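You operate a simulated robot arm through the tools that you are given. There is no shell and no other tool. Be economical: measure what you need, move in short steps, check, and stop when the job is done.

You are at the controls of a simulated robot arm. One attempt, no reset.

JOB
The steamer runs low: stop the steam, top it up and steam on.
Fine: open the yellow vent valve before filling, shut it again after; water past the blue mark, not to the brim; red steam valve wide open at the end.

Only the result counts: the job must be done as asked and must still hold three seconds after the hand-in. Knocking over, shifting, dropping, spilling or breaking anything else fails it.

ROBOT AND FRAMES
A 6-joint arm with a two-finger parallel gripper, fixed in place. Base frame: the origin is at the foot of the arm, x ahead of it, y to its left, z up. Lengths are in m, angles in degrees, forces in N, time in s.
With the tool pointing down near the work surface it reaches from about 0.24 to 0.64 m from the base axis. Its first joint turns from -66.0 to 66.0 degrees. Payload 2.7 kg.
The tool frame sits at the grasp point between the pads (the TCP): z along the fingers, y along the line on which they close. The tips reach 0.023 m beyond it. Largest opening 0.094 m; finger width 0.038, thickness 0.01; the body of the gripper, 0.054 by 0.096 m, starts 0.039 m behind the TCP.
Orientation is told as [roll, pitch, yaw] about the base's x, y, z axes, in that order, counted from this pose: with the fingers straight down and closing along the base's y, the tool's x points along the base's -x, its y along +y and its z along -z.

CONTROLS
- The arm moves only by the tool nudge_tool. Its arguments are lists of equal length, an entry for each row: "offset": the shift along the tool's x, y, z in m, a list of three; "angular": the turn, a rotation vector about the tool's x, y, z in rad, a list of three; "fingers": the finger opening in m, from 0 to 0.094. In form: {"offset": [[tx, ty, tz], ...], "angular": [[rx, ry, rz], ...], "fingers": [fingers, ...]}. A call has 1 to 8 rows; each row is the pose to reach, as a shift and turn from the pose commanded when the call began, along the tool's axes at that moment. Rows are played at 5 a second. More than 0.05 m and 8.6 degrees between two rows, or a gripper value outside its range, and nothing of the call is played. Where a pose cannot be reached the arm comes as near as it can. A force on the tool above 90 N (or 10 N above the force at the start of the call, whichever is more), or a blocked arm, ends the call early, and 0.2 s more pass. The fingers move at their own pace (about 0.045 m/s each) and stop on an object; they squeeze with about 38 N. The grip force told is the motor's: it shows also when the fingers shut on nothing. Time passes only in rows, and 0.2 s behind the last, so rows that repeat a pose let the fingers close. It gives the time, the measured TCP pose, the force on the tool (base axes), the opening and the grip force at its end, in the units of the frame above (readings bear some noise).
- Cameras (640 x 400 px; columns grow to the right, rows downward): "scene" is fixed at [0.0911, -0.4548, 1.3969]; the picture's right is [0.52, -0.85, 0.00], its down [-0.54, -0.33, -0.77] and it looks along [0.66, 0.41, -0.64] (base axes); focal length 330 px, centre (320, 200). "wrist" rides on the gripper at [-0.039, 0, -0.044] in the tool frame; the picture's right is [0.00, -1.00, 0.00], its down [0.97, 0.00, -0.24] and it looks along [0.24, 0.00, 0.97] (tool axes); focal length 218 px, centre (320, 200).
- grab_frame(camera): a new picture of that camera. The clock stands still meanwhile.
- probe_pixels(camera, pixels): for up to 12 pixels [column, row] of the newest picture of that camera ("zoom" is the newest enlarged one), the place [x, y, z] in the base frame of the surface seen there, good to about 0.002 m. The clock stands still meanwhile.
- inspect(camera, box): a new picture of the part [left, top, right, bottom] of that camera's present view, enlarged. The clock stands still meanwhile.
- finish_job(): hands the job in; it is judged then, once.

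Keep the steps short. Do not move on a guess: measure, check each grasp and each placing, and mend mistakes. In all there are 80 turns and 46 pictures (those below and enlarged ones count). Leave the gripper open and the arm clear of the work at the hand-in unless told otherwise, and finish with a single line.

The tools are called after "Emit:" by a JSON object that holds its "api" and its "payload". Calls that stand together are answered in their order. nudge_tool: Moves the arm, as the interface text tells. Its arguments: {"type":"object","properties":{"offset":{"type":"array","items":{"type":"array","items":{"type":"number"}}},"angular":{"type":"array","items":{"type":"array","items":{"type":"number"}}},"fingers":{"type":"array","items":{"type":"number"}}},"required":["offset","angular","fingers"]} The other tools are called the same way: grab_frame (camera) takes a picture; probe_pixels (camera, pixels) gives the place of the surface under pixels of a picture; inspect (camera, box) takes an enlarged picture of a part of a camera's view; finish_job () hands the job in.

At the start:

```text
clock: 0.0
position: [0.3763, 0.1446, 1.091]
orientation: [0.1, 0.0, 0.0]
force: [1.1, -0.2, -0.6]
opening: 0.0938
gripper_force: 0.1
```

scene: 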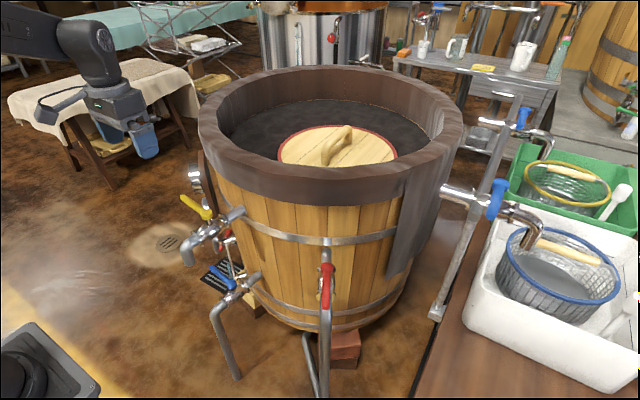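
wrist: 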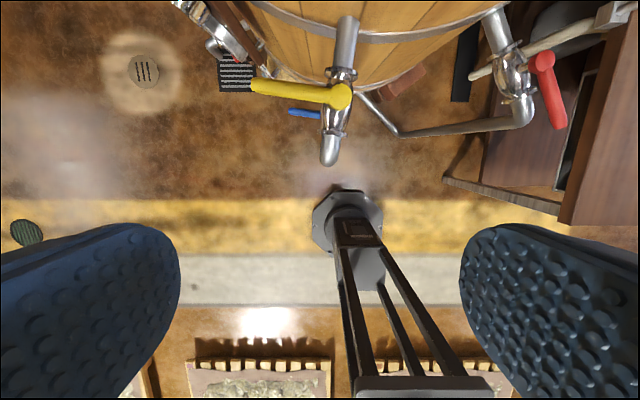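

I see a wooden steamer with a lid, a yellow lever, a blue lever below it, a red lever at the front, and blue taps on the right. I'll enlarge the valve areas to look closer.

Emit:
{"api": "inspect", "payload": {"camera": "scene", "box": [170, 150, 370, 398]}}

Emit:
{"api": "inspect", "payload": {"camera": "scene", "box": [400, 80, 640, 330]}}

```text
1.61 times, centred on (270, 274) of scene
```

zoom: 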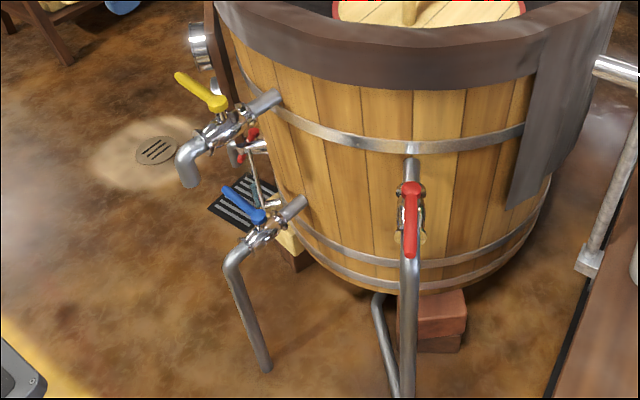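

```text
1.60 times, centred on (520, 205) of scene
```

zoom: 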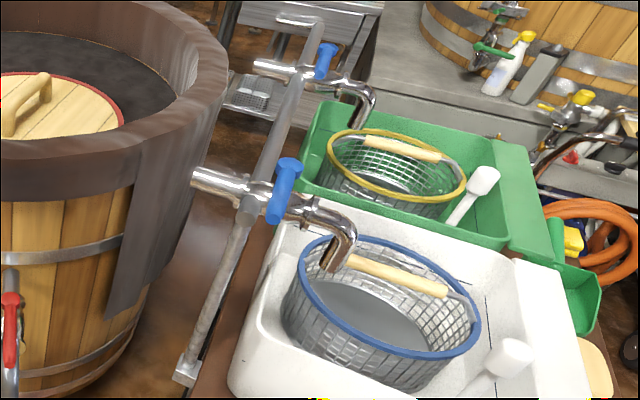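

Yellow and blue valves sit on the left side and the red one at the front. I'll measure the handle points, and look for a level gauge with the wrist view.

Emit:
{"api": "inspect", "payload": {"camera": "scene", "box": [170, 155, 270, 305]}}

Emit:
{"api": "inspect", "payload": {"camera": "wrist", "box": [160, 0, 400, 180]}}

Emit:
{"api": "inspect", "payload": {"camera": "wrist", "box": [400, 0, 640, 180]}}

Emit:
{"api": "probe_pixels", "payload": {"camera": "scene", "pixels": [[183, 198], [208, 215], [212, 268], [234, 287], [326, 268], [326, 290], [326, 305], [338, 145], [326, 248], [190, 255], [245, 208], [260, 278]]}}

```text
2.67 times, centred on (220, 230) of scene
```

zoom: 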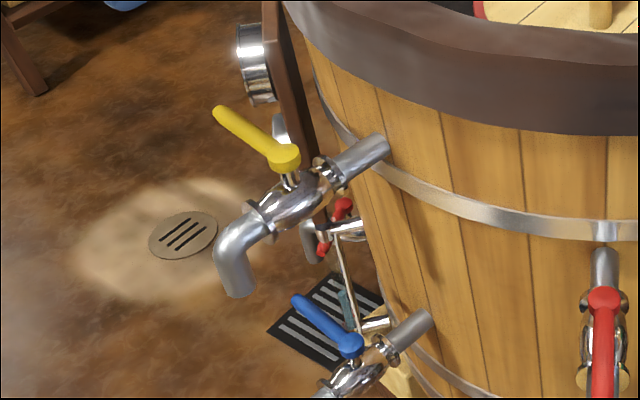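

```text
2.22 times, centred on (280, 90) of wrist
```

zoom: 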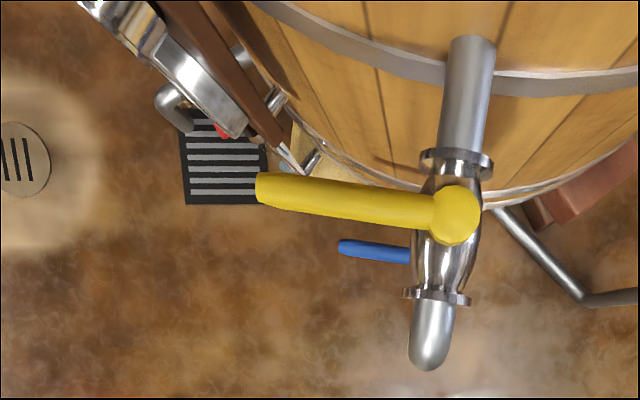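

```text
2.22 times, centred on (520, 90) of wrist
```

zoom: 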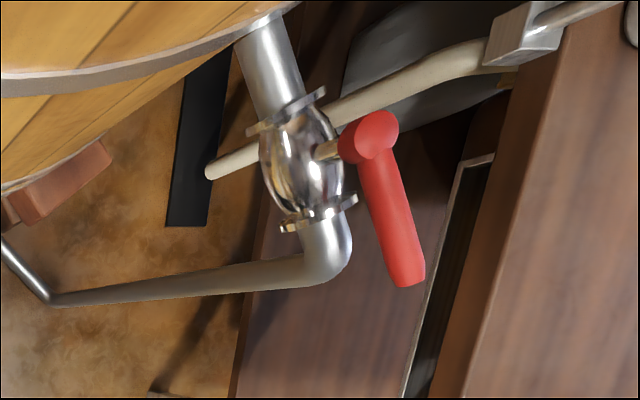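

```text
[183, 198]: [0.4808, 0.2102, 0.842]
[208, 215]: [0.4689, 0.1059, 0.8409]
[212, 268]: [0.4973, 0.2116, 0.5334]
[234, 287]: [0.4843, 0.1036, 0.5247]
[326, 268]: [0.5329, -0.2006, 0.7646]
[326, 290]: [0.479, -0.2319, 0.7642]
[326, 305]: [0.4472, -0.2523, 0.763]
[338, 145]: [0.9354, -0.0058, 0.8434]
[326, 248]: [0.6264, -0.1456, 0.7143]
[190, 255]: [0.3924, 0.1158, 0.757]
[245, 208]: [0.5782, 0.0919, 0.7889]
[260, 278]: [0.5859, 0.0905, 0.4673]
```

Emit:
{"api": "probe_pixels", "payload": {"camera": "scene", "pixels": [[445, 190], [495, 200], [522, 118], [545, 270], [265, 130], [330, 78], [330, 180], [195, 178], [205, 160], [228, 238], [222, 330], [345, 345]]}}

Emit:
{"api": "inspect", "payload": {"camera": "scene", "box": [190, 60, 470, 235]}}

Emit:
{"api": "probe_pixels", "payload": {"camera": "wrist", "pixels": [[255, 86], [343, 96], [292, 110], [318, 115], [541, 62], [556, 125], [515, 75], [345, 40], [330, 155], [497, 25], [215, 40], [525, 110]]}}

```text
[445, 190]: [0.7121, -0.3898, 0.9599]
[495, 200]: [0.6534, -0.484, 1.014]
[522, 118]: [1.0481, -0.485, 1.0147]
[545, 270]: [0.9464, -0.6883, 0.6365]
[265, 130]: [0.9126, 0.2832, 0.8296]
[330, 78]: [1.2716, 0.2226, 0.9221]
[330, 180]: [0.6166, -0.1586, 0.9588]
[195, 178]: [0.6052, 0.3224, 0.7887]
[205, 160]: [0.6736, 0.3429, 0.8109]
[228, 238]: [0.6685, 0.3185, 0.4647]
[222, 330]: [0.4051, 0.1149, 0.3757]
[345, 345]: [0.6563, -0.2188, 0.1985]
```

```text
2.29 times, centred on (330, 148) of scene
```

zoom: 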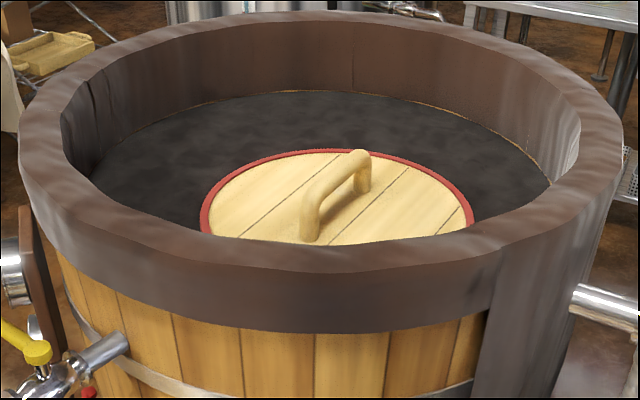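

```text
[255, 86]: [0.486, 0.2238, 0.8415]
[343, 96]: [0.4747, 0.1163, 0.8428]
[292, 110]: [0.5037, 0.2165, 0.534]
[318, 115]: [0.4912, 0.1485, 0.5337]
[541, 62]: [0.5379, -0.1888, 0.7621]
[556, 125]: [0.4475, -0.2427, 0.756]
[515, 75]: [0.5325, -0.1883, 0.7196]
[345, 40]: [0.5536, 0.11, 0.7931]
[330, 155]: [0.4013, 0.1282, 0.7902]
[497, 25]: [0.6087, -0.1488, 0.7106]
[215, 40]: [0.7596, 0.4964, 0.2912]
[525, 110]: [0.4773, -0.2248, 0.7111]
```

A thin sight glass with red cocks seems to sit behind the yellow valve; I'll zoom in on it.

Emit:
{"api": "inspect", "payload": {"camera": "scene", "box": [205, 220, 255, 290]}}

Emit:
{"api": "inspect", "payload": {"camera": "wrist", "box": [180, 0, 290, 70]}}

```text
5.71 times, centred on (230, 255) of scene
```

zoom: 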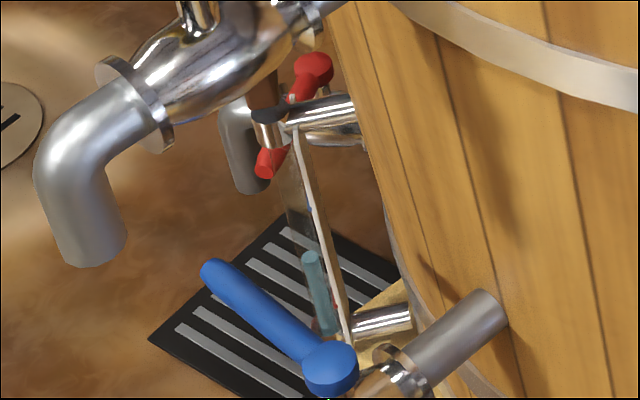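

```text
5.71 times, centred on (235, 35) of wrist
```

zoom: 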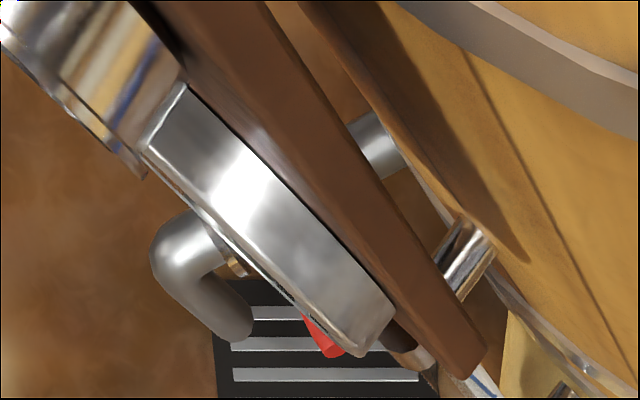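

The three valves have vertical stems and levers about 0.11 m long. Red is hubbed at about (0.535, -0.195, 0.763) and points along its pipe, so it is open. Yellow and blue lie across their pipes, so they are closed. I start with red: I move above its lever and turn the tool 30° so the fingers straddle it.

Emit:
{"api": "nudge_tool", "payload": {"offset": [[-0.01, -0.044, 0.0175], [-0.02, -0.089, 0.035], [-0.03, -0.133, 0.0525], [-0.04, -0.1775, 0.07], [-0.05, -0.222, 0.0875], [-0.06, -0.266, 0.105], [-0.07, -0.311, 0.1225], [-0.08, -0.355, 0.14]], "angular": [[0, 0, -0.065], [0, 0, -0.13], [0, 0, -0.195], [0, 0, -0.26], [0, 0, -0.325], [0, 0, -0.39], [0, 0, -0.455], [0, 0, -0.52]], "fingers": [0.094, 0.09, 0.08, 0.07, 0.06, 0.05, 0.05, 0.05]}}

Emit:
{"api": "grab_frame", "payload": {"camera": "wrist"}}

```text
clock: 1.8
position: [0.4568, -0.211, 0.9483]
orientation: [0.1, -0.1, 29.9]
force: [0.2, 0.6, -0.3]
opening: 0.0502
gripper_force: 0.1
```

```text
35 pictures are left
```

wrist: 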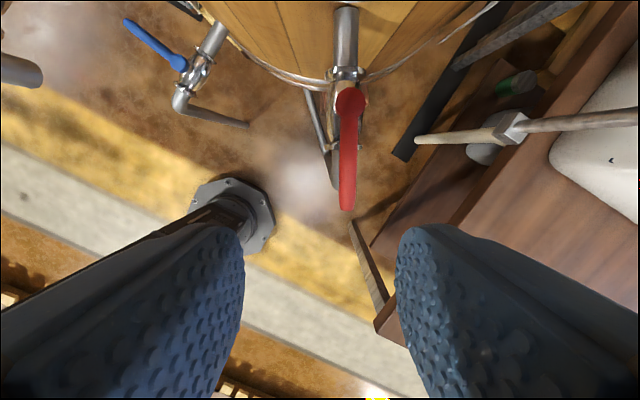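

The red lever lies nearly in line with the tool x axis, its hub at (350, 100) and its tip at (347, 205). I'll measure it.

Emit:
{"api": "probe_pixels", "payload": {"camera": "wrist", "pixels": [[350, 100], [348, 207], [341, 180], [354, 180], [347, 150], [345, 72], [345, 30], [160, 45], [195, 75], [178, 62], [128, 24], [335, 170]]}}

```text
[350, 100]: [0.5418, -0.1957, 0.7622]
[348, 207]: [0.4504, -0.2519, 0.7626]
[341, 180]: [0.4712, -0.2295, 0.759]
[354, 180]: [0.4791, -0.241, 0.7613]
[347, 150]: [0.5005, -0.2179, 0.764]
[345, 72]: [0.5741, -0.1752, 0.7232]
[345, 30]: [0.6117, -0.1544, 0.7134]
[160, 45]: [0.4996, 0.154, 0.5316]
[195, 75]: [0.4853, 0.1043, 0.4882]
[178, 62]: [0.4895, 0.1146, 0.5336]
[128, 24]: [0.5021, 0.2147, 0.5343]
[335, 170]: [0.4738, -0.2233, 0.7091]
```

Next I shift sideways and lower over the lever, about 0.082 m from the hub, with the fingers open on either side.

Emit:
{"api": "nudge_tool", "payload": {"offset": [[0.001, -0.031, 0.03], [0.002, -0.031, 0.07], [0.003, -0.031, 0.11], [0.003, -0.031, 0.15], [0.003, -0.031, 0.18], [0.003, -0.031, 0.18]], "angular": [[0, 0, 0], [0, 0, 0], [0, 0, 0], [0, 0, -0.015], [0, 0, -0.02], [0, 0, -0.02]], "fingers": [0.05, 0.05, 0.05, 0.05, 0.05, 0.05]}}

Emit:
{"api": "grab_frame", "payload": {"camera": "wrist"}}

```text
clock: 3.2
position: [0.4698, -0.2383, 0.765]
orientation: [0.0, -0.1, 31.0]
force: [-0.5, -0.6, 0.4]
opening: 0.0502
gripper_force: 0.1
```

```text
34 pictures are left
```

wrist: 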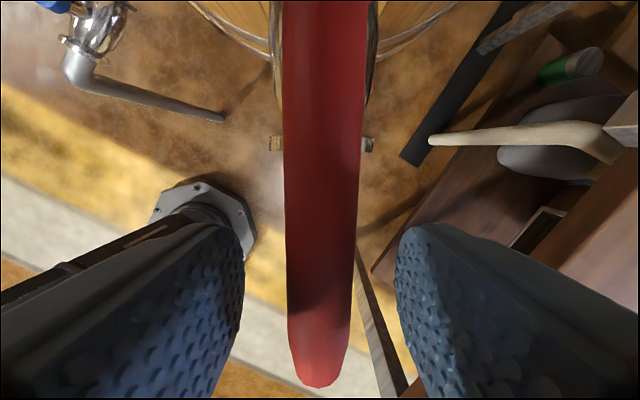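

The fingers straddle the red lever cleanly. Next I swing it around its hub, with the tool turning along, for the first 64°.

Emit:
{"api": "nudge_tool", "payload": {"offset": [[0, 0, 0], [-0.0008, 0.0114, 0], [-0.0032, 0.0226, 0], [-0.0071, 0.0334, 0], [-0.0125, 0.0435, 0], [-0.0192, 0.0527, 0], [-0.0271, 0.0609, 0], [-0.0361, 0.068, 0]], "angular": [[0, 0, 0], [0, 0, 0.1396], [0, 0, 0.2793], [0, 0, 0.4189], [0, 0, 0.5585], [0, 0, 0.6981], [0, 0, 0.8378], [0, 0, 0.9774]], "fingers": [0.03, 0.03, 0.03, 0.03, 0.03, 0.03, 0.03, 0.03]}}

Emit:
{"api": "grab_frame", "payload": {"camera": "wrist"}}

```text
clock: 5.0
position: [0.4651, -0.1617, 0.7695]
orientation: [0.1, 0.1, -25.3]
force: [-2.9, -1.5, 1.7]
opening: 0.0308
gripper_force: 1.2
```

```text
33 pictures are left
```

wrist: 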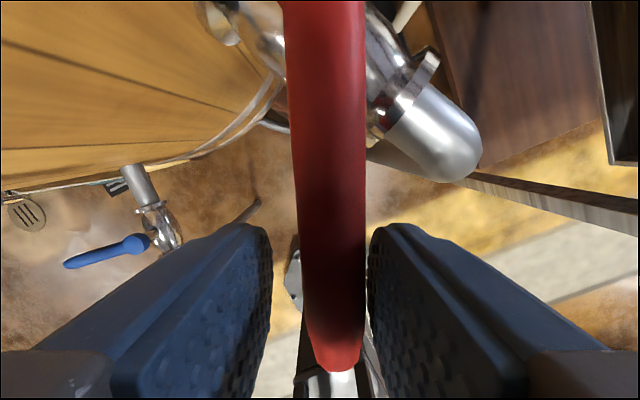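

The lever follows with little force (56°). I continue to the closed position, 90° from where it began.

Emit:
{"api": "nudge_tool", "payload": {"offset": [[-0.0008, 0.0114, 0], [-0.0032, 0.0226, 0], [-0.0071, 0.0334, 0], [-0.0125, 0.0435, 0], [-0.0157, 0.0482, 0], [-0.0174, 0.0505, 0], [-0.0174, 0.0505, 0]], "angular": [[0, 0, 0.1396], [0, 0, 0.2793], [0, 0, 0.4189], [0, 0, 0.5585], [0, 0, 0.6283], [0, 0, 0.663], [0, 0, 0.663]], "fingers": [0.03, 0.03, 0.03, 0.03, 0.03, 0.03, 0.03]}}

Emit:
{"api": "grab_frame", "payload": {"camera": "wrist"}}

```text
clock: 6.6
position: [0.5021, -0.1234, 0.769]
orientation: [0.0, 0.0, -63.0]
force: [-1.5, 0.2, -0.3]
opening: 0.0307
gripper_force: 1.2
```

```text
32 pictures are left
```

wrist: 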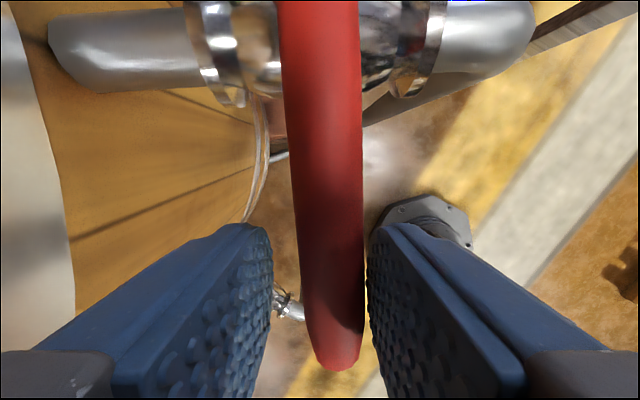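

The lever now lies across its pipe. I give it 3° more to feel for the stop.

Emit:
{"api": "nudge_tool", "payload": {"offset": [[-0.0001, 0.0043, 0], [-0.0001, 0.0043, 0]], "angular": [[0, 0, 0.052], [0, 0, 0.052]], "fingers": [0.03, 0.03]}}

Emit:
{"api": "grab_frame", "payload": {"camera": "scene"}}

```text
clock: 7.2
position: [0.5035, -0.1232, 0.7701]
orientation: [-0.1, 0.1, -66.0]
force: [-11.3, -6.0, 2.4]
opening: 0.0357
gripper_force: 6.1
```

```text
31 pictures are left
```

scene: 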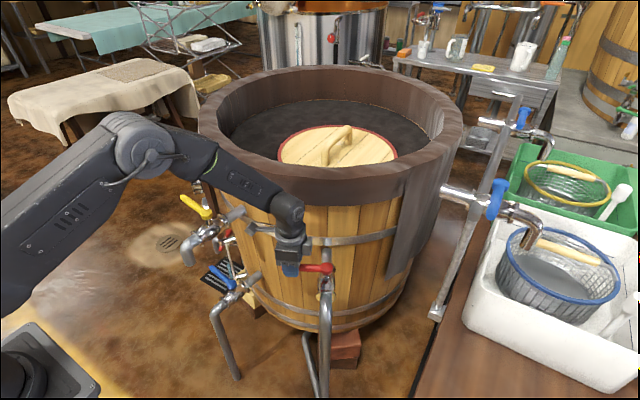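

I can feel the stop (11 N), so red is shut. Next I back off, open the fingers, rise, and head for the yellow lever, keeping away from the rim.

Emit:
{"api": "nudge_tool", "payload": {"offset": [[0.0001, -0.0043, 0], [0.0001, -0.0043, -0.04], [0.0081, -0.0183, -0.08], [0.0386, -0.0376, -0.11], [0.0792, -0.0304, -0.13], [0.1204, -0.0121, -0.14], [0.1615, 0.0062, -0.15], [0.1986, 0.0337, -0.155]], "angular": [[0, 0, -0.052], [0, 0, -0.052], [0, 0, 0.06], [0, 0, 0.16], [0, 0, 0.24], [0, 0, 0.32], [0, 0, 0.41], [0, 0, 0.5]], "fingers": [0.05, 0.05, 0.05, 0.05, 0.05, 0.05, 0.05, 0.05]}}

Emit:
{"api": "grab_frame", "payload": {"camera": "wrist"}}

```text
clock: 9.0
position: [0.4537, 0.0732, 0.9226]
orientation: [0.0, 0.1, -94.8]
force: [0.3, 0.9, 0.5]
opening: 0.05
gripper_force: 0.0
```

```text
30 pictures are left
```

wrist: 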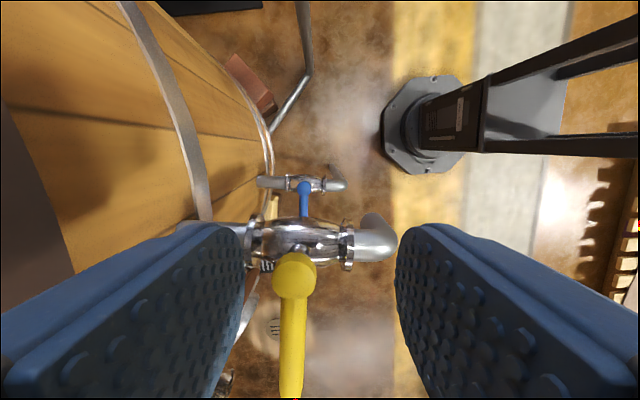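

Emit:
{"api": "probe_pixels", "payload": {"camera": "wrist", "pixels": [[295, 265], [284, 285], [307, 285], [292, 330], [291, 385], [304, 185], [303, 215], [300, 245]]}}

```text
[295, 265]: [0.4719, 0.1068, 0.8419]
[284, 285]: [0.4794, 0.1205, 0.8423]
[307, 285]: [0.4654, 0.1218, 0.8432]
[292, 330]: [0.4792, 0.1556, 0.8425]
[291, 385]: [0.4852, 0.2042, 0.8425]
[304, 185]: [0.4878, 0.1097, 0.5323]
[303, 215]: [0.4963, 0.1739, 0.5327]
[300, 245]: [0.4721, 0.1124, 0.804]
```

Yellow hub is at (0.4715, 0.1085, 0.842) and its lever points at 82°. I go out along it to 0.082 m and lower the fingers around it.

Emit:
{"api": "nudge_tool", "payload": {"offset": [[0.04, 0.019, 0], [0.08, 0.019, 0], [0.119, 0.019, 0.015], [0.119, 0.019, 0.05], [0.119, 0.019, 0.075], [0.119, 0.019, 0.075]], "angular": [[0, 0, 0.02], [0, 0, 0.056], [0, 0, 0.056], [0, 0, 0.056], [0, 0, 0.056], [0, 0, 0.056]], "fingers": [0.05, 0.05, 0.05, 0.05, 0.05, 0.05]}}

Emit:
{"api": "grab_frame", "payload": {"camera": "wrist"}}

```text
clock: 10.4
position: [0.4866, 0.1904, 0.8493]
orientation: [0.0, 0.2, -97.9]
force: [-0.5, 0.4, -0.7]
opening: 0.0501
gripper_force: 0.1
```

```text
29 pictures are left
```

wrist: 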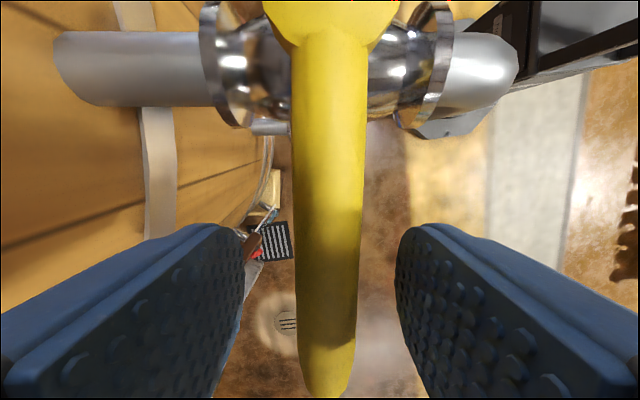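

The fingers straddle it. Now I swing yellow the other way, out along its pipe, for the first 56°.

Emit:
{"api": "nudge_tool", "payload": {"offset": [[0, 0, 0], [-0.0008, -0.0114, 0], [-0.0032, -0.0226, 0], [-0.0071, -0.0334, 0], [-0.0125, -0.0435, 0], [-0.0192, -0.0527, 0], [-0.0271, -0.0609, 0], [-0.0361, -0.068, 0]], "angular": [[0, 0, 0], [0, 0, -0.1396], [0, 0, -0.2793], [0, 0, -0.4189], [0, 0, -0.5585], [0, 0, -0.6981], [0, 0, -0.8378], [0, 0, -0.9774]], "fingers": [0.03, 0.03, 0.03, 0.03, 0.03, 0.03, 0.03, 0.03]}}

Emit:
{"api": "nudge_tool", "payload": {"offset": [[-0.0008, -0.0114, 0], [-0.0032, -0.0226, 0], [-0.0071, -0.0334, 0], [-0.0125, -0.0435, 0], [-0.0157, -0.0482, 0], [-0.0174, -0.0505, 0], [-0.0174, -0.0505, 0]], "angular": [[0, 0, -0.1396], [0, 0, -0.2793], [0, 0, -0.4189], [0, 0, -0.5585], [0, 0, -0.6283], [0, 0, -0.663], [0, 0, -0.663]], "fingers": [0.03, 0.03, 0.03, 0.03, 0.03, 0.03, 0.03]}}

Emit:
{"api": "grab_frame", "payload": {"camera": "wrist"}}

```text
clock: 12.2
position: [0.4128, 0.164, 0.8508]
orientation: [0.2, 0.1, -41.7]
force: [2.4, 1.1, -1.2]
opening: 0.0314
gripper_force: 1.2
```

```text
clock: 13.8
position: [0.3936, 0.1176, 0.8506]
orientation: [0.4, -0.7, -3.8]
force: [16.1, 40.2, -20.6]
opening: 0.0477
gripper_force: 20.3
```

```text
28 pictures are left
```

wrist: 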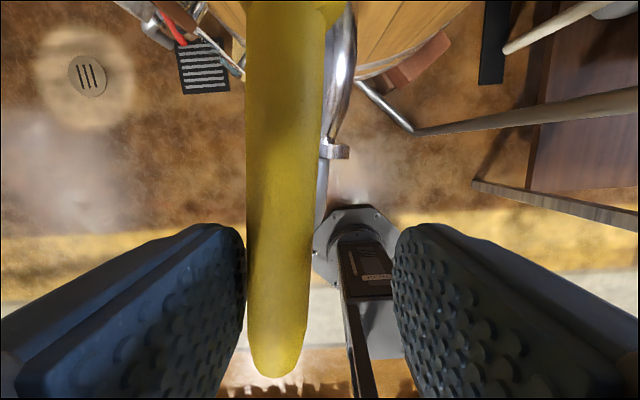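

Yellow reached its stop (40 N). I ease off to relieve the push, open the fingers, and check.

Emit:
{"api": "nudge_tool", "payload": {"offset": [[0, 0.008, 0], [0, 0.012, 0], [0, 0.012, 0]], "angular": [[0, 0, 0.08], [0, 0, 0.1], [0, 0, 0.1]], "fingers": [0.05, 0.05, 0.05]}}

Emit:
{"api": "grab_frame", "payload": {"camera": "wrist"}}

```text
clock: 14.6
position: [0.3922, 0.127, 0.8499]
orientation: [0.1, 0.1, -9.7]
force: [0.0, -0.4, 0.2]
opening: 0.0498
gripper_force: 0.0
```

```text
27 pictures are left
```

wrist: 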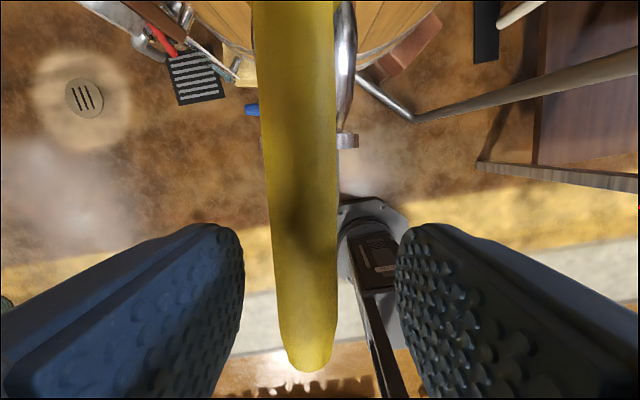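

Emit:
{"api": "probe_pixels", "payload": {"camera": "wrist", "pixels": [[303, 280], [306, 355], [298, 150], [298, 50], [345, 50], [345, 130], [250, 108], [235, 70], [205, 45], [170, 45], [155, 20], [348, 142]]}}

Emit:
{"api": "inspect", "payload": {"camera": "scene", "box": [140, 150, 300, 300]}}

```text
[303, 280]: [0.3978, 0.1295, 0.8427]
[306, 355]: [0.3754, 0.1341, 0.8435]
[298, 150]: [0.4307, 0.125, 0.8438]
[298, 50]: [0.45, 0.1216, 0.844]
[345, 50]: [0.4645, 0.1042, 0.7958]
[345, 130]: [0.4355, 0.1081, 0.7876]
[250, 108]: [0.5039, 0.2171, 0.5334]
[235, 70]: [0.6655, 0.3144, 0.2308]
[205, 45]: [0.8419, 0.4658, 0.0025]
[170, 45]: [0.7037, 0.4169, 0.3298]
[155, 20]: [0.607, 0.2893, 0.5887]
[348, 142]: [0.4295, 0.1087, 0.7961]
```

```text
2.67 times, centred on (220, 225) of scene
```

zoom: 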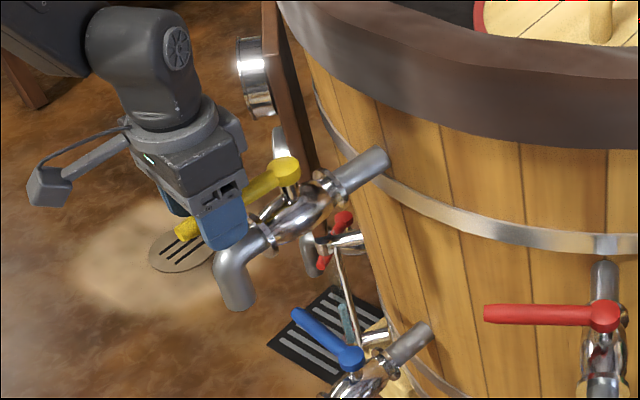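

Yellow is open, lever along its pipe. Blue lies 0.3 m lower under yellow, so I want to lean the tool outward along the blue lever. First I probe the box on the bracket beside the gripper (zoom 45, 190) to know my own clearance.

Emit:
{"api": "probe_pixels", "payload": {"camera": "zoom", "pixels": [[45, 190], [95, 155], [125, 130], [205, 180], [175, 45], [160, 75], [220, 225], [170, 120], [110, 55], [30, 30]]}}

```text
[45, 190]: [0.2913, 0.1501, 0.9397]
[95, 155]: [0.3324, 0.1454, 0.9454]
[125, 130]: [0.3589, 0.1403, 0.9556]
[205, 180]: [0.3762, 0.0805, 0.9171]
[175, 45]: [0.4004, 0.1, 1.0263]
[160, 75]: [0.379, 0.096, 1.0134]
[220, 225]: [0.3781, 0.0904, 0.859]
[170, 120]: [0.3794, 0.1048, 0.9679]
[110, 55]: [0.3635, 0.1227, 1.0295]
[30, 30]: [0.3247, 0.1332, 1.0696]
```

The bracket box sits 0.10 m out on the tool's +x side; fine for an outward lean. I lift off yellow, swing out to the left and turn the tool.

Emit:
{"api": "nudge_tool", "payload": {"offset": [[0, 0, -0.045], [0, 0, -0.08], [-0.006, 0.03, -0.08], [-0.012, 0.06, -0.08], [-0.019, 0.09, -0.08], [-0.026, 0.12, -0.08], [-0.032, 0.15, -0.08], [-0.038, 0.182, -0.08]], "angular": [[0, 0, 0], [0, 0, 0.149], [0, 0, 0.298], [0, 0, 0.447], [0, 0, 0.596], [0, 0, 0.745], [0, 0, 0.894], [0, 0, 1.043]], "fingers": [0.05, 0.05, 0.05, 0.05, 0.05, 0.05, 0.05, 0.05]}}

Emit:
{"api": "grab_frame", "payload": {"camera": "wrist"}}

```text
clock: 16.4
position: [0.4614, 0.3, 0.9286]
orientation: [0.0, 0.2, -69.5]
force: [1.0, -0.1, 0.0]
opening: 0.0502
gripper_force: 0.1
```

```text
25 pictures are left
```

wrist: 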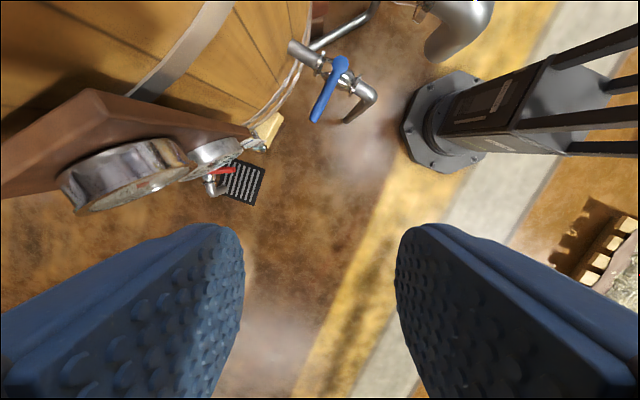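

I have a clear view of the blue lever (hub 340, 68; tip 318, 118). I lean the tool 35° outward while lowering to about z = 0.75, well away from the gauges.

Emit:
{"api": "nudge_tool", "payload": {"offset": [[0, 0, 0.036], [0, 0, 0.072], [0, 0, 0.108], [0, 0, 0.144], [0, 0, 0.18], [0, 0, 0.18]], "angular": [[0, -0.122, 0], [0, -0.244, 0], [0, -0.366, 0], [0, -0.488, 0], [0, -0.61, 0], [0, -0.61, 0]], "fingers": [0.05, 0.05, 0.05, 0.05, 0.05, 0.05]}}

Emit:
{"api": "grab_frame", "payload": {"camera": "wrist"}}

Emit:
{"api": "grab_frame", "payload": {"camera": "scene"}}

```text
clock: 17.8
position: [0.4611, 0.2986, 0.75]
orientation: [0.2, -35.0, -69.4]
force: [0.0, 0.4, -0.3]
opening: 0.0497
gripper_force: 0.0
```

```text
24 pictures are left
```

wrist: 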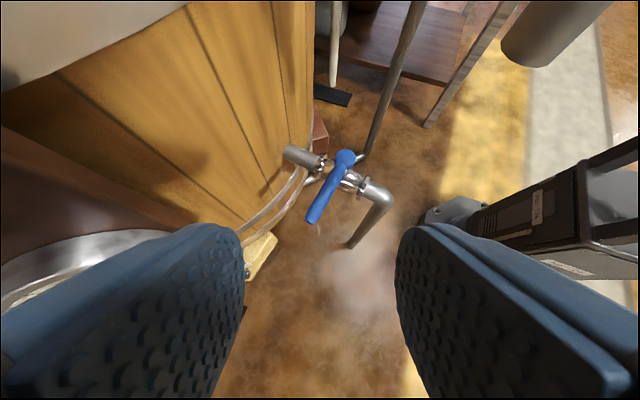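

```text
23 pictures are left
```

scene: 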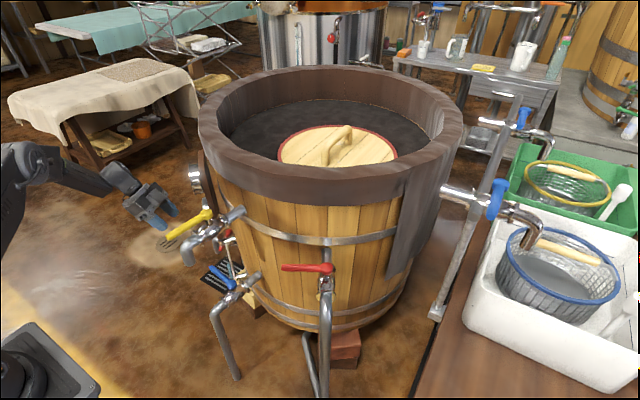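

The arm is clear and reach is fine. Next I go to a hover point 0.06 m short of the blue lever along the tool's approach line.

Emit:
{"api": "nudge_tool", "payload": {"offset": [[0.0087, 0, 0.044], [0.0174, 0.001, 0.088], [0.026, 0.001, 0.133], [0.0348, 0.0014, 0.177], [0.0348, 0.0014, 0.177]], "angular": [[0, 0, 0], [0, 0, 0], [0, 0, 0], [0, 0, 0], [0, 0, 0]], "fingers": [0.06, 0.06, 0.06, 0.06, 0.06]}}

Emit:
{"api": "grab_frame", "payload": {"camera": "wrist"}}

```text
clock: 19.0
position: [0.4863, 0.2313, 0.5845]
orientation: [-0.1, -34.9, -69.4]
force: [-1.2, -0.3, 0.6]
opening: 0.06
gripper_force: 0.0
```

```text
22 pictures are left
```

wrist: 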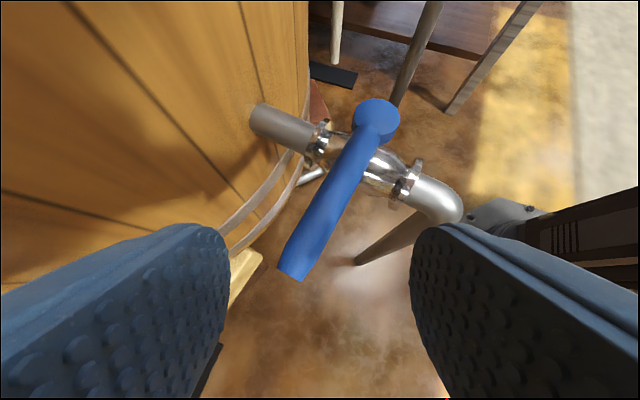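

Emit:
{"api": "probe_pixels", "payload": {"camera": "wrist", "pixels": [[377, 118], [292, 268], [330, 195], [345, 205], [316, 195], [430, 195], [280, 125], [245, 265], [200, 205]]}}

```text
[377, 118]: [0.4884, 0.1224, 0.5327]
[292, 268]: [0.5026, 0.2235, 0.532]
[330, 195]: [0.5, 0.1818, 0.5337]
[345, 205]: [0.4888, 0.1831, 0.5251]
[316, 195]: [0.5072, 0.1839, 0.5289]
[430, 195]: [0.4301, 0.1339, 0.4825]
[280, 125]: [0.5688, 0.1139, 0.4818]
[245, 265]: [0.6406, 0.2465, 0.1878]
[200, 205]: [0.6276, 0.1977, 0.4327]
```

Emit:
{"api": "nudge_tool", "payload": {"offset": [[-0.001, 0, 0.02], [-0.002, 0, 0.04], [-0.0033, 0, 0.059], [-0.0033, 0, 0.059]], "angular": [[0, 0, 0], [0, 0, 0], [0, 0, 0], [0, 0, 0]], "fingers": [0.06, 0.06, 0.06, 0.06]}}

Emit:
{"api": "grab_frame", "payload": {"camera": "wrist"}}

```text
clock: 20.0
position: [0.4894, 0.2044, 0.5564]
orientation: [0.0, -34.9, -69.4]
force: [-0.3, -0.6, 0.0]
opening: 0.0603
gripper_force: 0.1
out of reach, approached as far as the arm can: row 2, 3, 4
```

```text
21 pictures are left
```

wrist: 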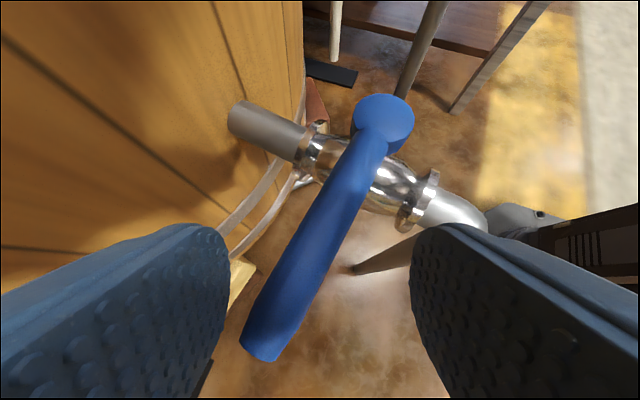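

The lean of 35° runs out of reach: TCP z stuck at 0.556, about 0.015 short. I reduce the lean to about 20°, in place, a little higher.

Emit:
{"api": "nudge_tool", "payload": {"offset": [[0, 0, -0.015], [0, 0, -0.015], [0, 0, -0.015]], "angular": [[0, 0.13, 0], [0, 0.26, 0], [0, 0.26, 0]], "fingers": [0.06, 0.06, 0.06]}}

```text
clock: 20.8
position: [0.4861, 0.2147, 0.5693]
orientation: [0.0, -19.9, -69.5]
force: [0.1, -0.3, 0.0]
opening: 0.0601
gripper_force: 0.1
```

Emit:
{"api": "nudge_tool", "payload": {"offset": [[-0.005, 0.003, 0.016], [-0.0105, 0.006, 0.033], [-0.0105, 0.006, 0.033]], "angular": [[0, 0, 0], [0, 0, 0], [0, 0, 0]], "fingers": [0.06, 0.06, 0.06]}}

Emit:
{"api": "grab_frame", "payload": {"camera": "wrist"}}

Emit:
{"api": "inspect", "payload": {"camera": "scene", "box": [90, 120, 290, 320]}}

```text
clock: 21.6
position: [0.4995, 0.1965, 0.5419]
orientation: [0.0, -20.1, -69.3]
force: [0.8, -0.5, 0.5]
opening: 0.0601
gripper_force: 0.0
```

```text
20 pictures are left
```

wrist: 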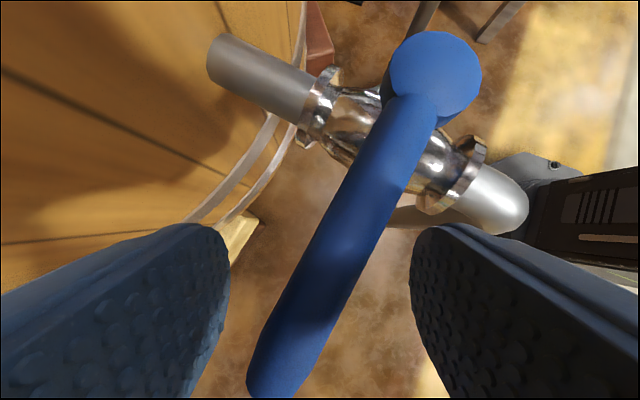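

```text
2.00 times, centred on (190, 220) of scene
```

zoom: 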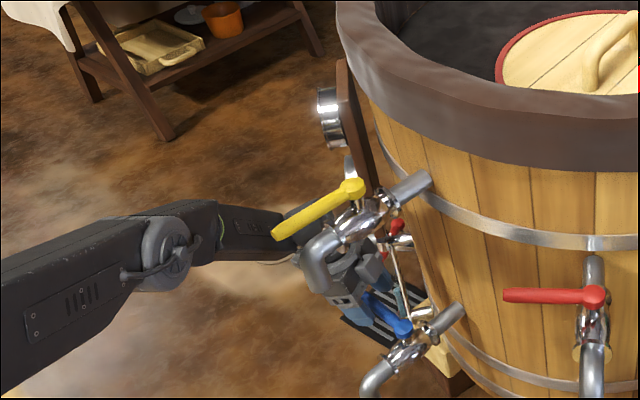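

In place around the blue lever. The forearm looks close to the yellow lever's tip, so I measure the gap before moving.

Emit:
{"api": "probe_pixels", "payload": {"camera": "zoom", "pixels": [[277, 234], [270, 215], [290, 212], [265, 245], [285, 255], [230, 215], [230, 255], [200, 240], [300, 250], [340, 265], [165, 240], [370, 265]]}}

```text
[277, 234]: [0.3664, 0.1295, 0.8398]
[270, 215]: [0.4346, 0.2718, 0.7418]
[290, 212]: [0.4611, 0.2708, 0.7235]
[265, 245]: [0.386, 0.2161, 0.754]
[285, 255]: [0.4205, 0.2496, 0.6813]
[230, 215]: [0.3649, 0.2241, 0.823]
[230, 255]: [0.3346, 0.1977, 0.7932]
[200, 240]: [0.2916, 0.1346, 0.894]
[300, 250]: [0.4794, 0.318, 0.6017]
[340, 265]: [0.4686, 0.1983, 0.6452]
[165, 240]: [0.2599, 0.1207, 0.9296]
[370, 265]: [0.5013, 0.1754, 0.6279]
```

The gap is about 0.08 m, enough. Before opening blue I want to know where the water and the blue mark stand; I zoom into the sight glass.

Emit:
{"api": "inspect", "payload": {"camera": "scene", "box": [215, 225, 247, 285]}}

```text
6.67 times, centred on (231, 255) of scene
```

zoom: 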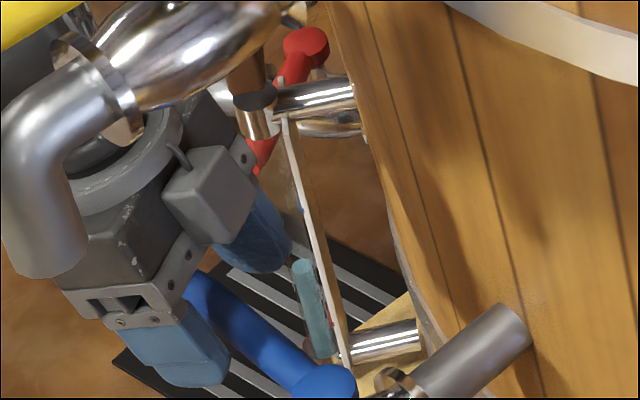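

The water column top is at zoom (303, 263), and there is a blue tick at (301, 209) and a red one at (331, 324). I probe their heights.

Emit:
{"api": "probe_pixels", "payload": {"camera": "zoom", "pixels": [[303, 268], [310, 310], [318, 345], [301, 209], [301, 212], [331, 324], [287, 125], [345, 360], [293, 160], [315, 265]]}}

```text
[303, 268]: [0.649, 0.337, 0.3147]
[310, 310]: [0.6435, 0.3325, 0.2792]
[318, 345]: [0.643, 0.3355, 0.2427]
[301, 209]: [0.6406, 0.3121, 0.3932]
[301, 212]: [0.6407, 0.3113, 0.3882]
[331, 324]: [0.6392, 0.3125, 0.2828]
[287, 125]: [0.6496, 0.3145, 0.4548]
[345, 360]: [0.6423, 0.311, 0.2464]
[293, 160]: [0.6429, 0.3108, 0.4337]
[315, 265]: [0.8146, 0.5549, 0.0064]
```

Water is at z ≈ 0.317, the blue mark at ≈ 0.391, and the glass ends at ≈ 0.455, so I aim for about 0.41–0.42. First I open blue part way and watch the rate.

Emit:
{"api": "nudge_tool", "payload": {"offset": [[0, 0, 0], [0.0057, -0.0136, -0.0021], [0.0091, -0.0281, -0.0033], [0.0101, -0.0428, -0.0037], [0.0086, -0.0577, -0.0031]], "angular": [[0, 0, 0], [-0.03, 0, -0.082], [-0.06, 0, -0.164], [-0.09, 0, -0.246], [-0.12, 0, -0.328]], "fingers": [0.045, 0.045, 0.045, 0.045, 0.045]}}

Emit:
{"api": "inspect", "payload": {"camera": "scene", "box": [205, 220, 255, 290]}}

Emit:
{"api": "grab_frame", "payload": {"camera": "wrist"}}

```text
clock: 22.8
position: [0.4432, 0.1877, 0.5412]
orientation: [0.2, -19.9, -49.3]
force: [0.8, 2.7, -0.2]
opening: 0.0457
gripper_force: 0.5
```

```text
5.71 times, centred on (230, 255) of scene
```

zoom: 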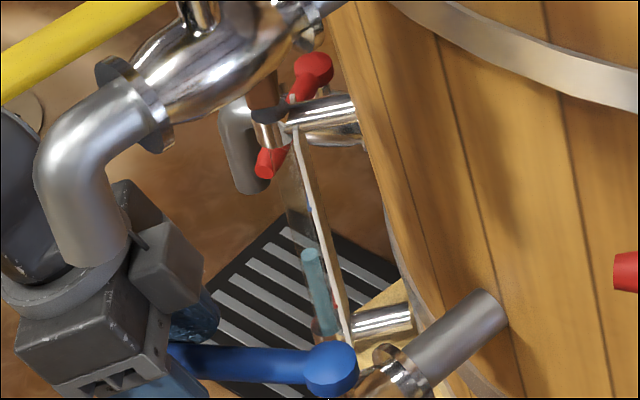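

```text
16 pictures are left
```

wrist: 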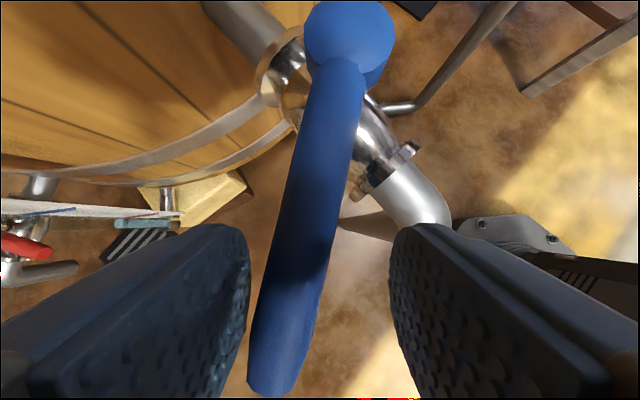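

Blue is open by about 30°, and the wrist camera also sees the glass at (115–180, 223). I hold still for 1.8 s and compare the level.

Emit:
{"api": "nudge_tool", "payload": {"offset": [[0, 0, 0], [0, 0, 0], [0, 0, 0], [0, 0, 0], [0, 0, 0], [0, 0, 0], [0, 0, 0], [0, 0, 0]], "angular": [[0, 0, 0], [0, 0, 0], [0, 0, 0], [0, 0, 0], [0, 0, 0], [0, 0, 0], [0, 0, 0], [0, 0, 0]], "fingers": [0.045, 0.045, 0.045, 0.045, 0.045, 0.045, 0.045, 0.045]}}

Emit:
{"api": "inspect", "payload": {"camera": "scene", "box": [205, 220, 255, 290]}}

```text
clock: 24.6
position: [0.4426, 0.1863, 0.5415]
orientation: [0.2, -20.0, -49.4]
force: [-0.1, -0.3, -0.4]
opening: 0.0449
gripper_force: 0.0
```

```text
5.71 times, centred on (230, 255) of scene
```

zoom: 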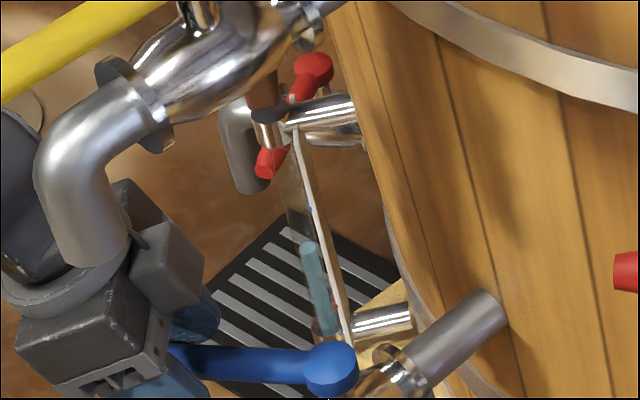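

The level rises about 5 mm/s. I open blue some 20° further and let it run.

Emit:
{"api": "nudge_tool", "payload": {"offset": [[0.001, -0.0182, 0], [-0.0005, -0.0333, 0], [-0.0005, -0.0333, 0], [-0.0005, -0.0333, 0], [-0.0005, -0.0333, 0], [-0.0005, -0.0333, 0], [-0.0005, -0.0333, 0], [-0.0005, -0.0333, 0]], "angular": [[-0.03, 0, -0.082], [-0.06, 0, -0.164], [-0.06, 0, -0.164], [-0.06, 0, -0.164], [-0.06, 0, -0.164], [-0.06, 0, -0.164], [-0.06, 0, -0.164], [-0.06, 0, -0.164]], "fingers": [0.045, 0.045, 0.045, 0.045, 0.045, 0.045, 0.045, 0.045]}}

Emit:
{"api": "inspect", "payload": {"camera": "scene", "box": [205, 220, 255, 290]}}

```text
clock: 26.4
position: [0.4178, 0.1651, 0.5399]
orientation: [0.0, -20.0, -39.3]
force: [0.3, -0.2, 0.5]
opening: 0.045
gripper_force: 0.0
```

```text
5.71 times, centred on (230, 255) of scene
```

zoom: 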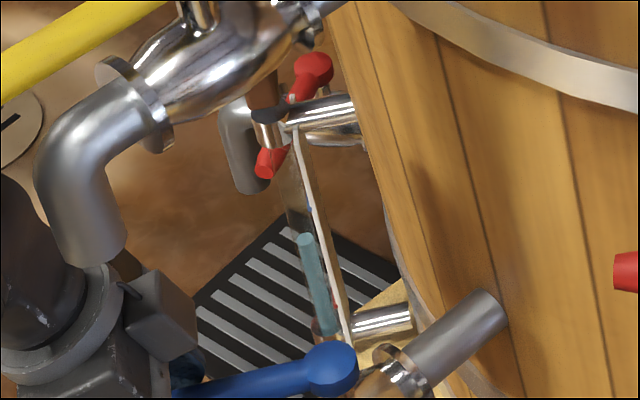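

Still about 5 mm/s. I wait two rounds, then probe the water top.

Emit:
{"api": "nudge_tool", "payload": {"offset": [[0, 0, 0], [0, 0, 0], [0, 0, 0], [0, 0, 0], [0, 0, 0], [0, 0, 0], [0, 0, 0], [0, 0, 0]], "angular": [[0, 0, 0], [0, 0, 0], [0, 0, 0], [0, 0, 0], [0, 0, 0], [0, 0, 0], [0, 0, 0], [0, 0, 0]], "fingers": [0.045, 0.045, 0.045, 0.045, 0.045, 0.045, 0.045, 0.045]}}

Emit:
{"api": "nudge_tool", "payload": {"offset": [[0, 0, 0], [0, 0, 0], [0, 0, 0], [0, 0, 0], [0, 0, 0], [0, 0, 0], [0, 0, 0], [0, 0, 0]], "angular": [[0, 0, 0], [0, 0, 0], [0, 0, 0], [0, 0, 0], [0, 0, 0], [0, 0, 0], [0, 0, 0], [0, 0, 0]], "fingers": [0.045, 0.045, 0.045, 0.045, 0.045, 0.045, 0.045, 0.045]}}

Emit:
{"api": "inspect", "payload": {"camera": "scene", "box": [205, 220, 255, 290]}}

```text
clock: 28.2
position: [0.4178, 0.1649, 0.5402]
orientation: [0.0, -20.0, -39.4]
force: [0.4, -0.7, -0.4]
opening: 0.0451
gripper_force: 0.0
```

```text
clock: 30.0
position: [0.4173, 0.1631, 0.541]
orientation: [0.0, -20.0, -39.4]
force: [0.6, 0.6, 0.6]
opening: 0.045
gripper_force: 0.0
```

```text
5.71 times, centred on (230, 255) of scene
```

zoom: 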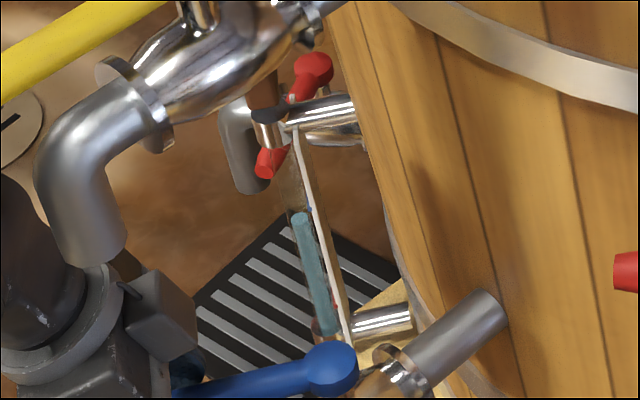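

Emit:
{"api": "probe_pixels", "payload": {"camera": "zoom", "pixels": [[300, 215], [300, 218], [302, 225], [309, 207], [309, 211], [325, 315], [290, 140]]}}

```text
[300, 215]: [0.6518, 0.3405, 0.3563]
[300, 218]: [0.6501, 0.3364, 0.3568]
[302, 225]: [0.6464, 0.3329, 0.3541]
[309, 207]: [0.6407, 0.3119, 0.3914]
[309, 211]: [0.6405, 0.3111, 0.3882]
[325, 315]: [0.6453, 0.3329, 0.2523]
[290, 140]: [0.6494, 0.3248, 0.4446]
```

Water at 0.360, rising about 6.7 mm/s, mark at 0.391. I wait three more rounds (5.4 s), expecting about 0.396.

Emit:
{"api": "nudge_tool", "payload": {"offset": [[0, 0, 0], [0, 0, 0], [0, 0, 0], [0, 0, 0], [0, 0, 0], [0, 0, 0], [0, 0, 0], [0, 0, 0]], "angular": [[0, 0, 0], [0, 0, 0], [0, 0, 0], [0, 0, 0], [0, 0, 0], [0, 0, 0], [0, 0, 0], [0, 0, 0]], "fingers": [0.045, 0.045, 0.045, 0.045, 0.045, 0.045, 0.045, 0.045]}}

Emit:
{"api": "nudge_tool", "payload": {"offset": [[0, 0, 0], [0, 0, 0], [0, 0, 0], [0, 0, 0], [0, 0, 0], [0, 0, 0], [0, 0, 0], [0, 0, 0]], "angular": [[0, 0, 0], [0, 0, 0], [0, 0, 0], [0, 0, 0], [0, 0, 0], [0, 0, 0], [0, 0, 0], [0, 0, 0]], "fingers": [0.045, 0.045, 0.045, 0.045, 0.045, 0.045, 0.045, 0.045]}}

Emit:
{"api": "nudge_tool", "payload": {"offset": [[0, 0, 0], [0, 0, 0], [0, 0, 0], [0, 0, 0], [0, 0, 0], [0, 0, 0], [0, 0, 0], [0, 0, 0]], "angular": [[0, 0, 0], [0, 0, 0], [0, 0, 0], [0, 0, 0], [0, 0, 0], [0, 0, 0], [0, 0, 0], [0, 0, 0]], "fingers": [0.045, 0.045, 0.045, 0.045, 0.045, 0.045, 0.045, 0.045]}}

Emit:
{"api": "inspect", "payload": {"camera": "scene", "box": [205, 220, 255, 290]}}

```text
clock: 31.8
position: [0.417, 0.1646, 0.5407]
orientation: [0.1, -19.9, -39.4]
force: [0.4, 0.2, -0.3]
opening: 0.0452
gripper_force: 0.0
```

```text
clock: 33.6
position: [0.4175, 0.1651, 0.5411]
orientation: [0.0, -19.9, -39.3]
force: [-0.4, 0.4, 0.0]
opening: 0.0451
gripper_force: 0.1
```

```text
clock: 35.4
position: [0.418, 0.1639, 0.5409]
orientation: [0.1, -19.9, -39.3]
force: [-0.1, 0.7, 0.3]
opening: 0.0449
gripper_force: 0.0
```

```text
5.71 times, centred on (230, 255) of scene
```

zoom: 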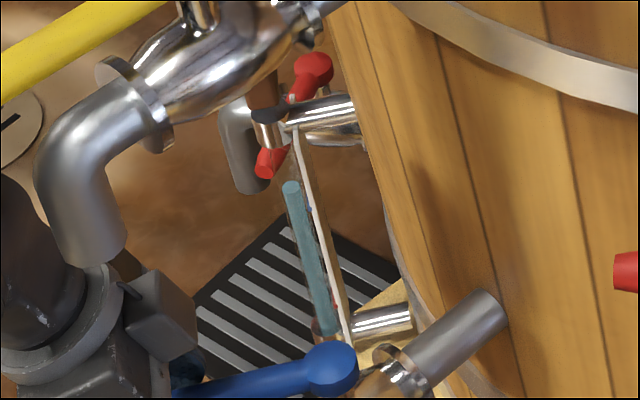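

Emit:
{"api": "probe_pixels", "payload": {"camera": "zoom", "pixels": [[291, 184], [291, 188], [292, 195], [293, 202], [284, 150]]}}

```text
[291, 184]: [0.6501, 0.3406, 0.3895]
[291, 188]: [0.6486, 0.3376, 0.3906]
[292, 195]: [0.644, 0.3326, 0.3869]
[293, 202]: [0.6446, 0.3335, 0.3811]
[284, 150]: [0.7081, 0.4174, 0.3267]
```

Water is at the mark (0.391). I let it run 1.8 s more, then close blue by swinging the lever back.

Emit:
{"api": "nudge_tool", "payload": {"offset": [[0, 0, 0], [0, 0, 0], [0, 0, 0], [0, 0, 0], [0, 0, 0], [0, 0, 0], [0, 0, 0], [0, 0, 0]], "angular": [[0, 0, 0], [0, 0, 0], [0, 0, 0], [0, 0, 0], [0, 0, 0], [0, 0, 0], [0, 0, 0], [0, 0, 0]], "fingers": [0.042, 0.042, 0.042, 0.042, 0.042, 0.042, 0.042, 0.042]}}

Emit:
{"api": "nudge_tool", "payload": {"offset": [[-0.0017, 0.0149, 0.0006], [-0.0049, 0.0295, 0.0018], [-0.0102, 0.0434, 0.0037], [-0.0179, 0.056, 0.0065], [-0.0274, 0.067, 0.01], [-0.0363, 0.0744, 0.0132], [-0.0422, 0.0783, 0.0154], [-0.0422, 0.0783, 0.0154]], "angular": [[0.03, 0, 0.082], [0.06, 0, 0.164], [0.09, 0, 0.246], [0.12, 0, 0.328], [0.15, 0, 0.41], [0.179, 0, 0.492], [0.209, 0, 0.574], [0.209, 0, 0.574]], "fingers": [0.042, 0.042, 0.042, 0.042, 0.042, 0.042, 0.042, 0.042]}}

Emit:
{"api": "grab_frame", "payload": {"camera": "wrist"}}

```text
clock: 37.2
position: [0.4177, 0.1643, 0.5418]
orientation: [0.0, -20.1, -39.4]
force: [0.5, 0.1, 0.1]
opening: 0.0422
gripper_force: 0.4
```

```text
clock: 39.0
position: [0.4999, 0.1949, 0.5409]
orientation: [0.0, -19.9, -74.4]
force: [-3.7, 2.3, -0.8]
opening: 0.0429
gripper_force: 1.3
```

```text
11 pictures are left
```

wrist: 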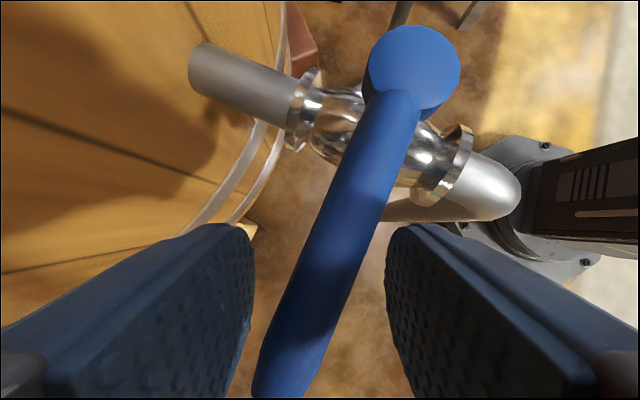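

The lever is back across the pipe, force only 4 N. I press a little further to feel the stop.

Emit:
{"api": "nudge_tool", "payload": {"offset": [[-0.0016, 0.0036, 0.0006], [-0.0032, 0.0072, 0.0012], [-0.0032, 0.0072, 0.0012]], "angular": [[0.01, 0, 0.03], [0.02, 0, 0.06], [0.02, 0, 0.06]], "fingers": [0.042, 0.042, 0.042]}}

Emit:
{"api": "inspect", "payload": {"camera": "scene", "box": [205, 220, 255, 290]}}

```text
clock: 39.8
position: [0.5004, 0.1922, 0.5448]
orientation: [0.0, -20.0, -76.1]
force: [-1.2, -0.4, 0.5]
opening: 0.0429
gripper_force: 1.3
out of reach, approached as far as the arm can: row 1, 2, 3
```

```text
5.71 times, centred on (230, 255) of scene
```

zoom: 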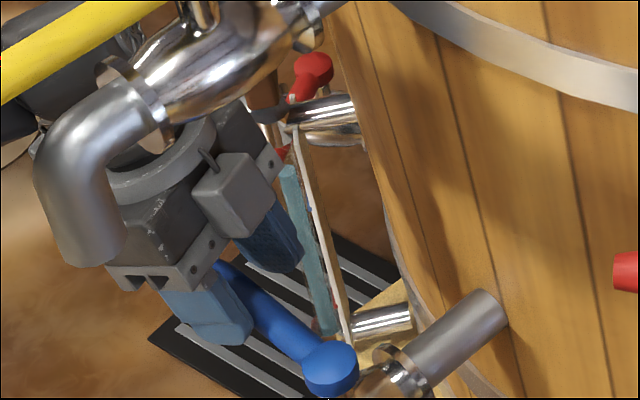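

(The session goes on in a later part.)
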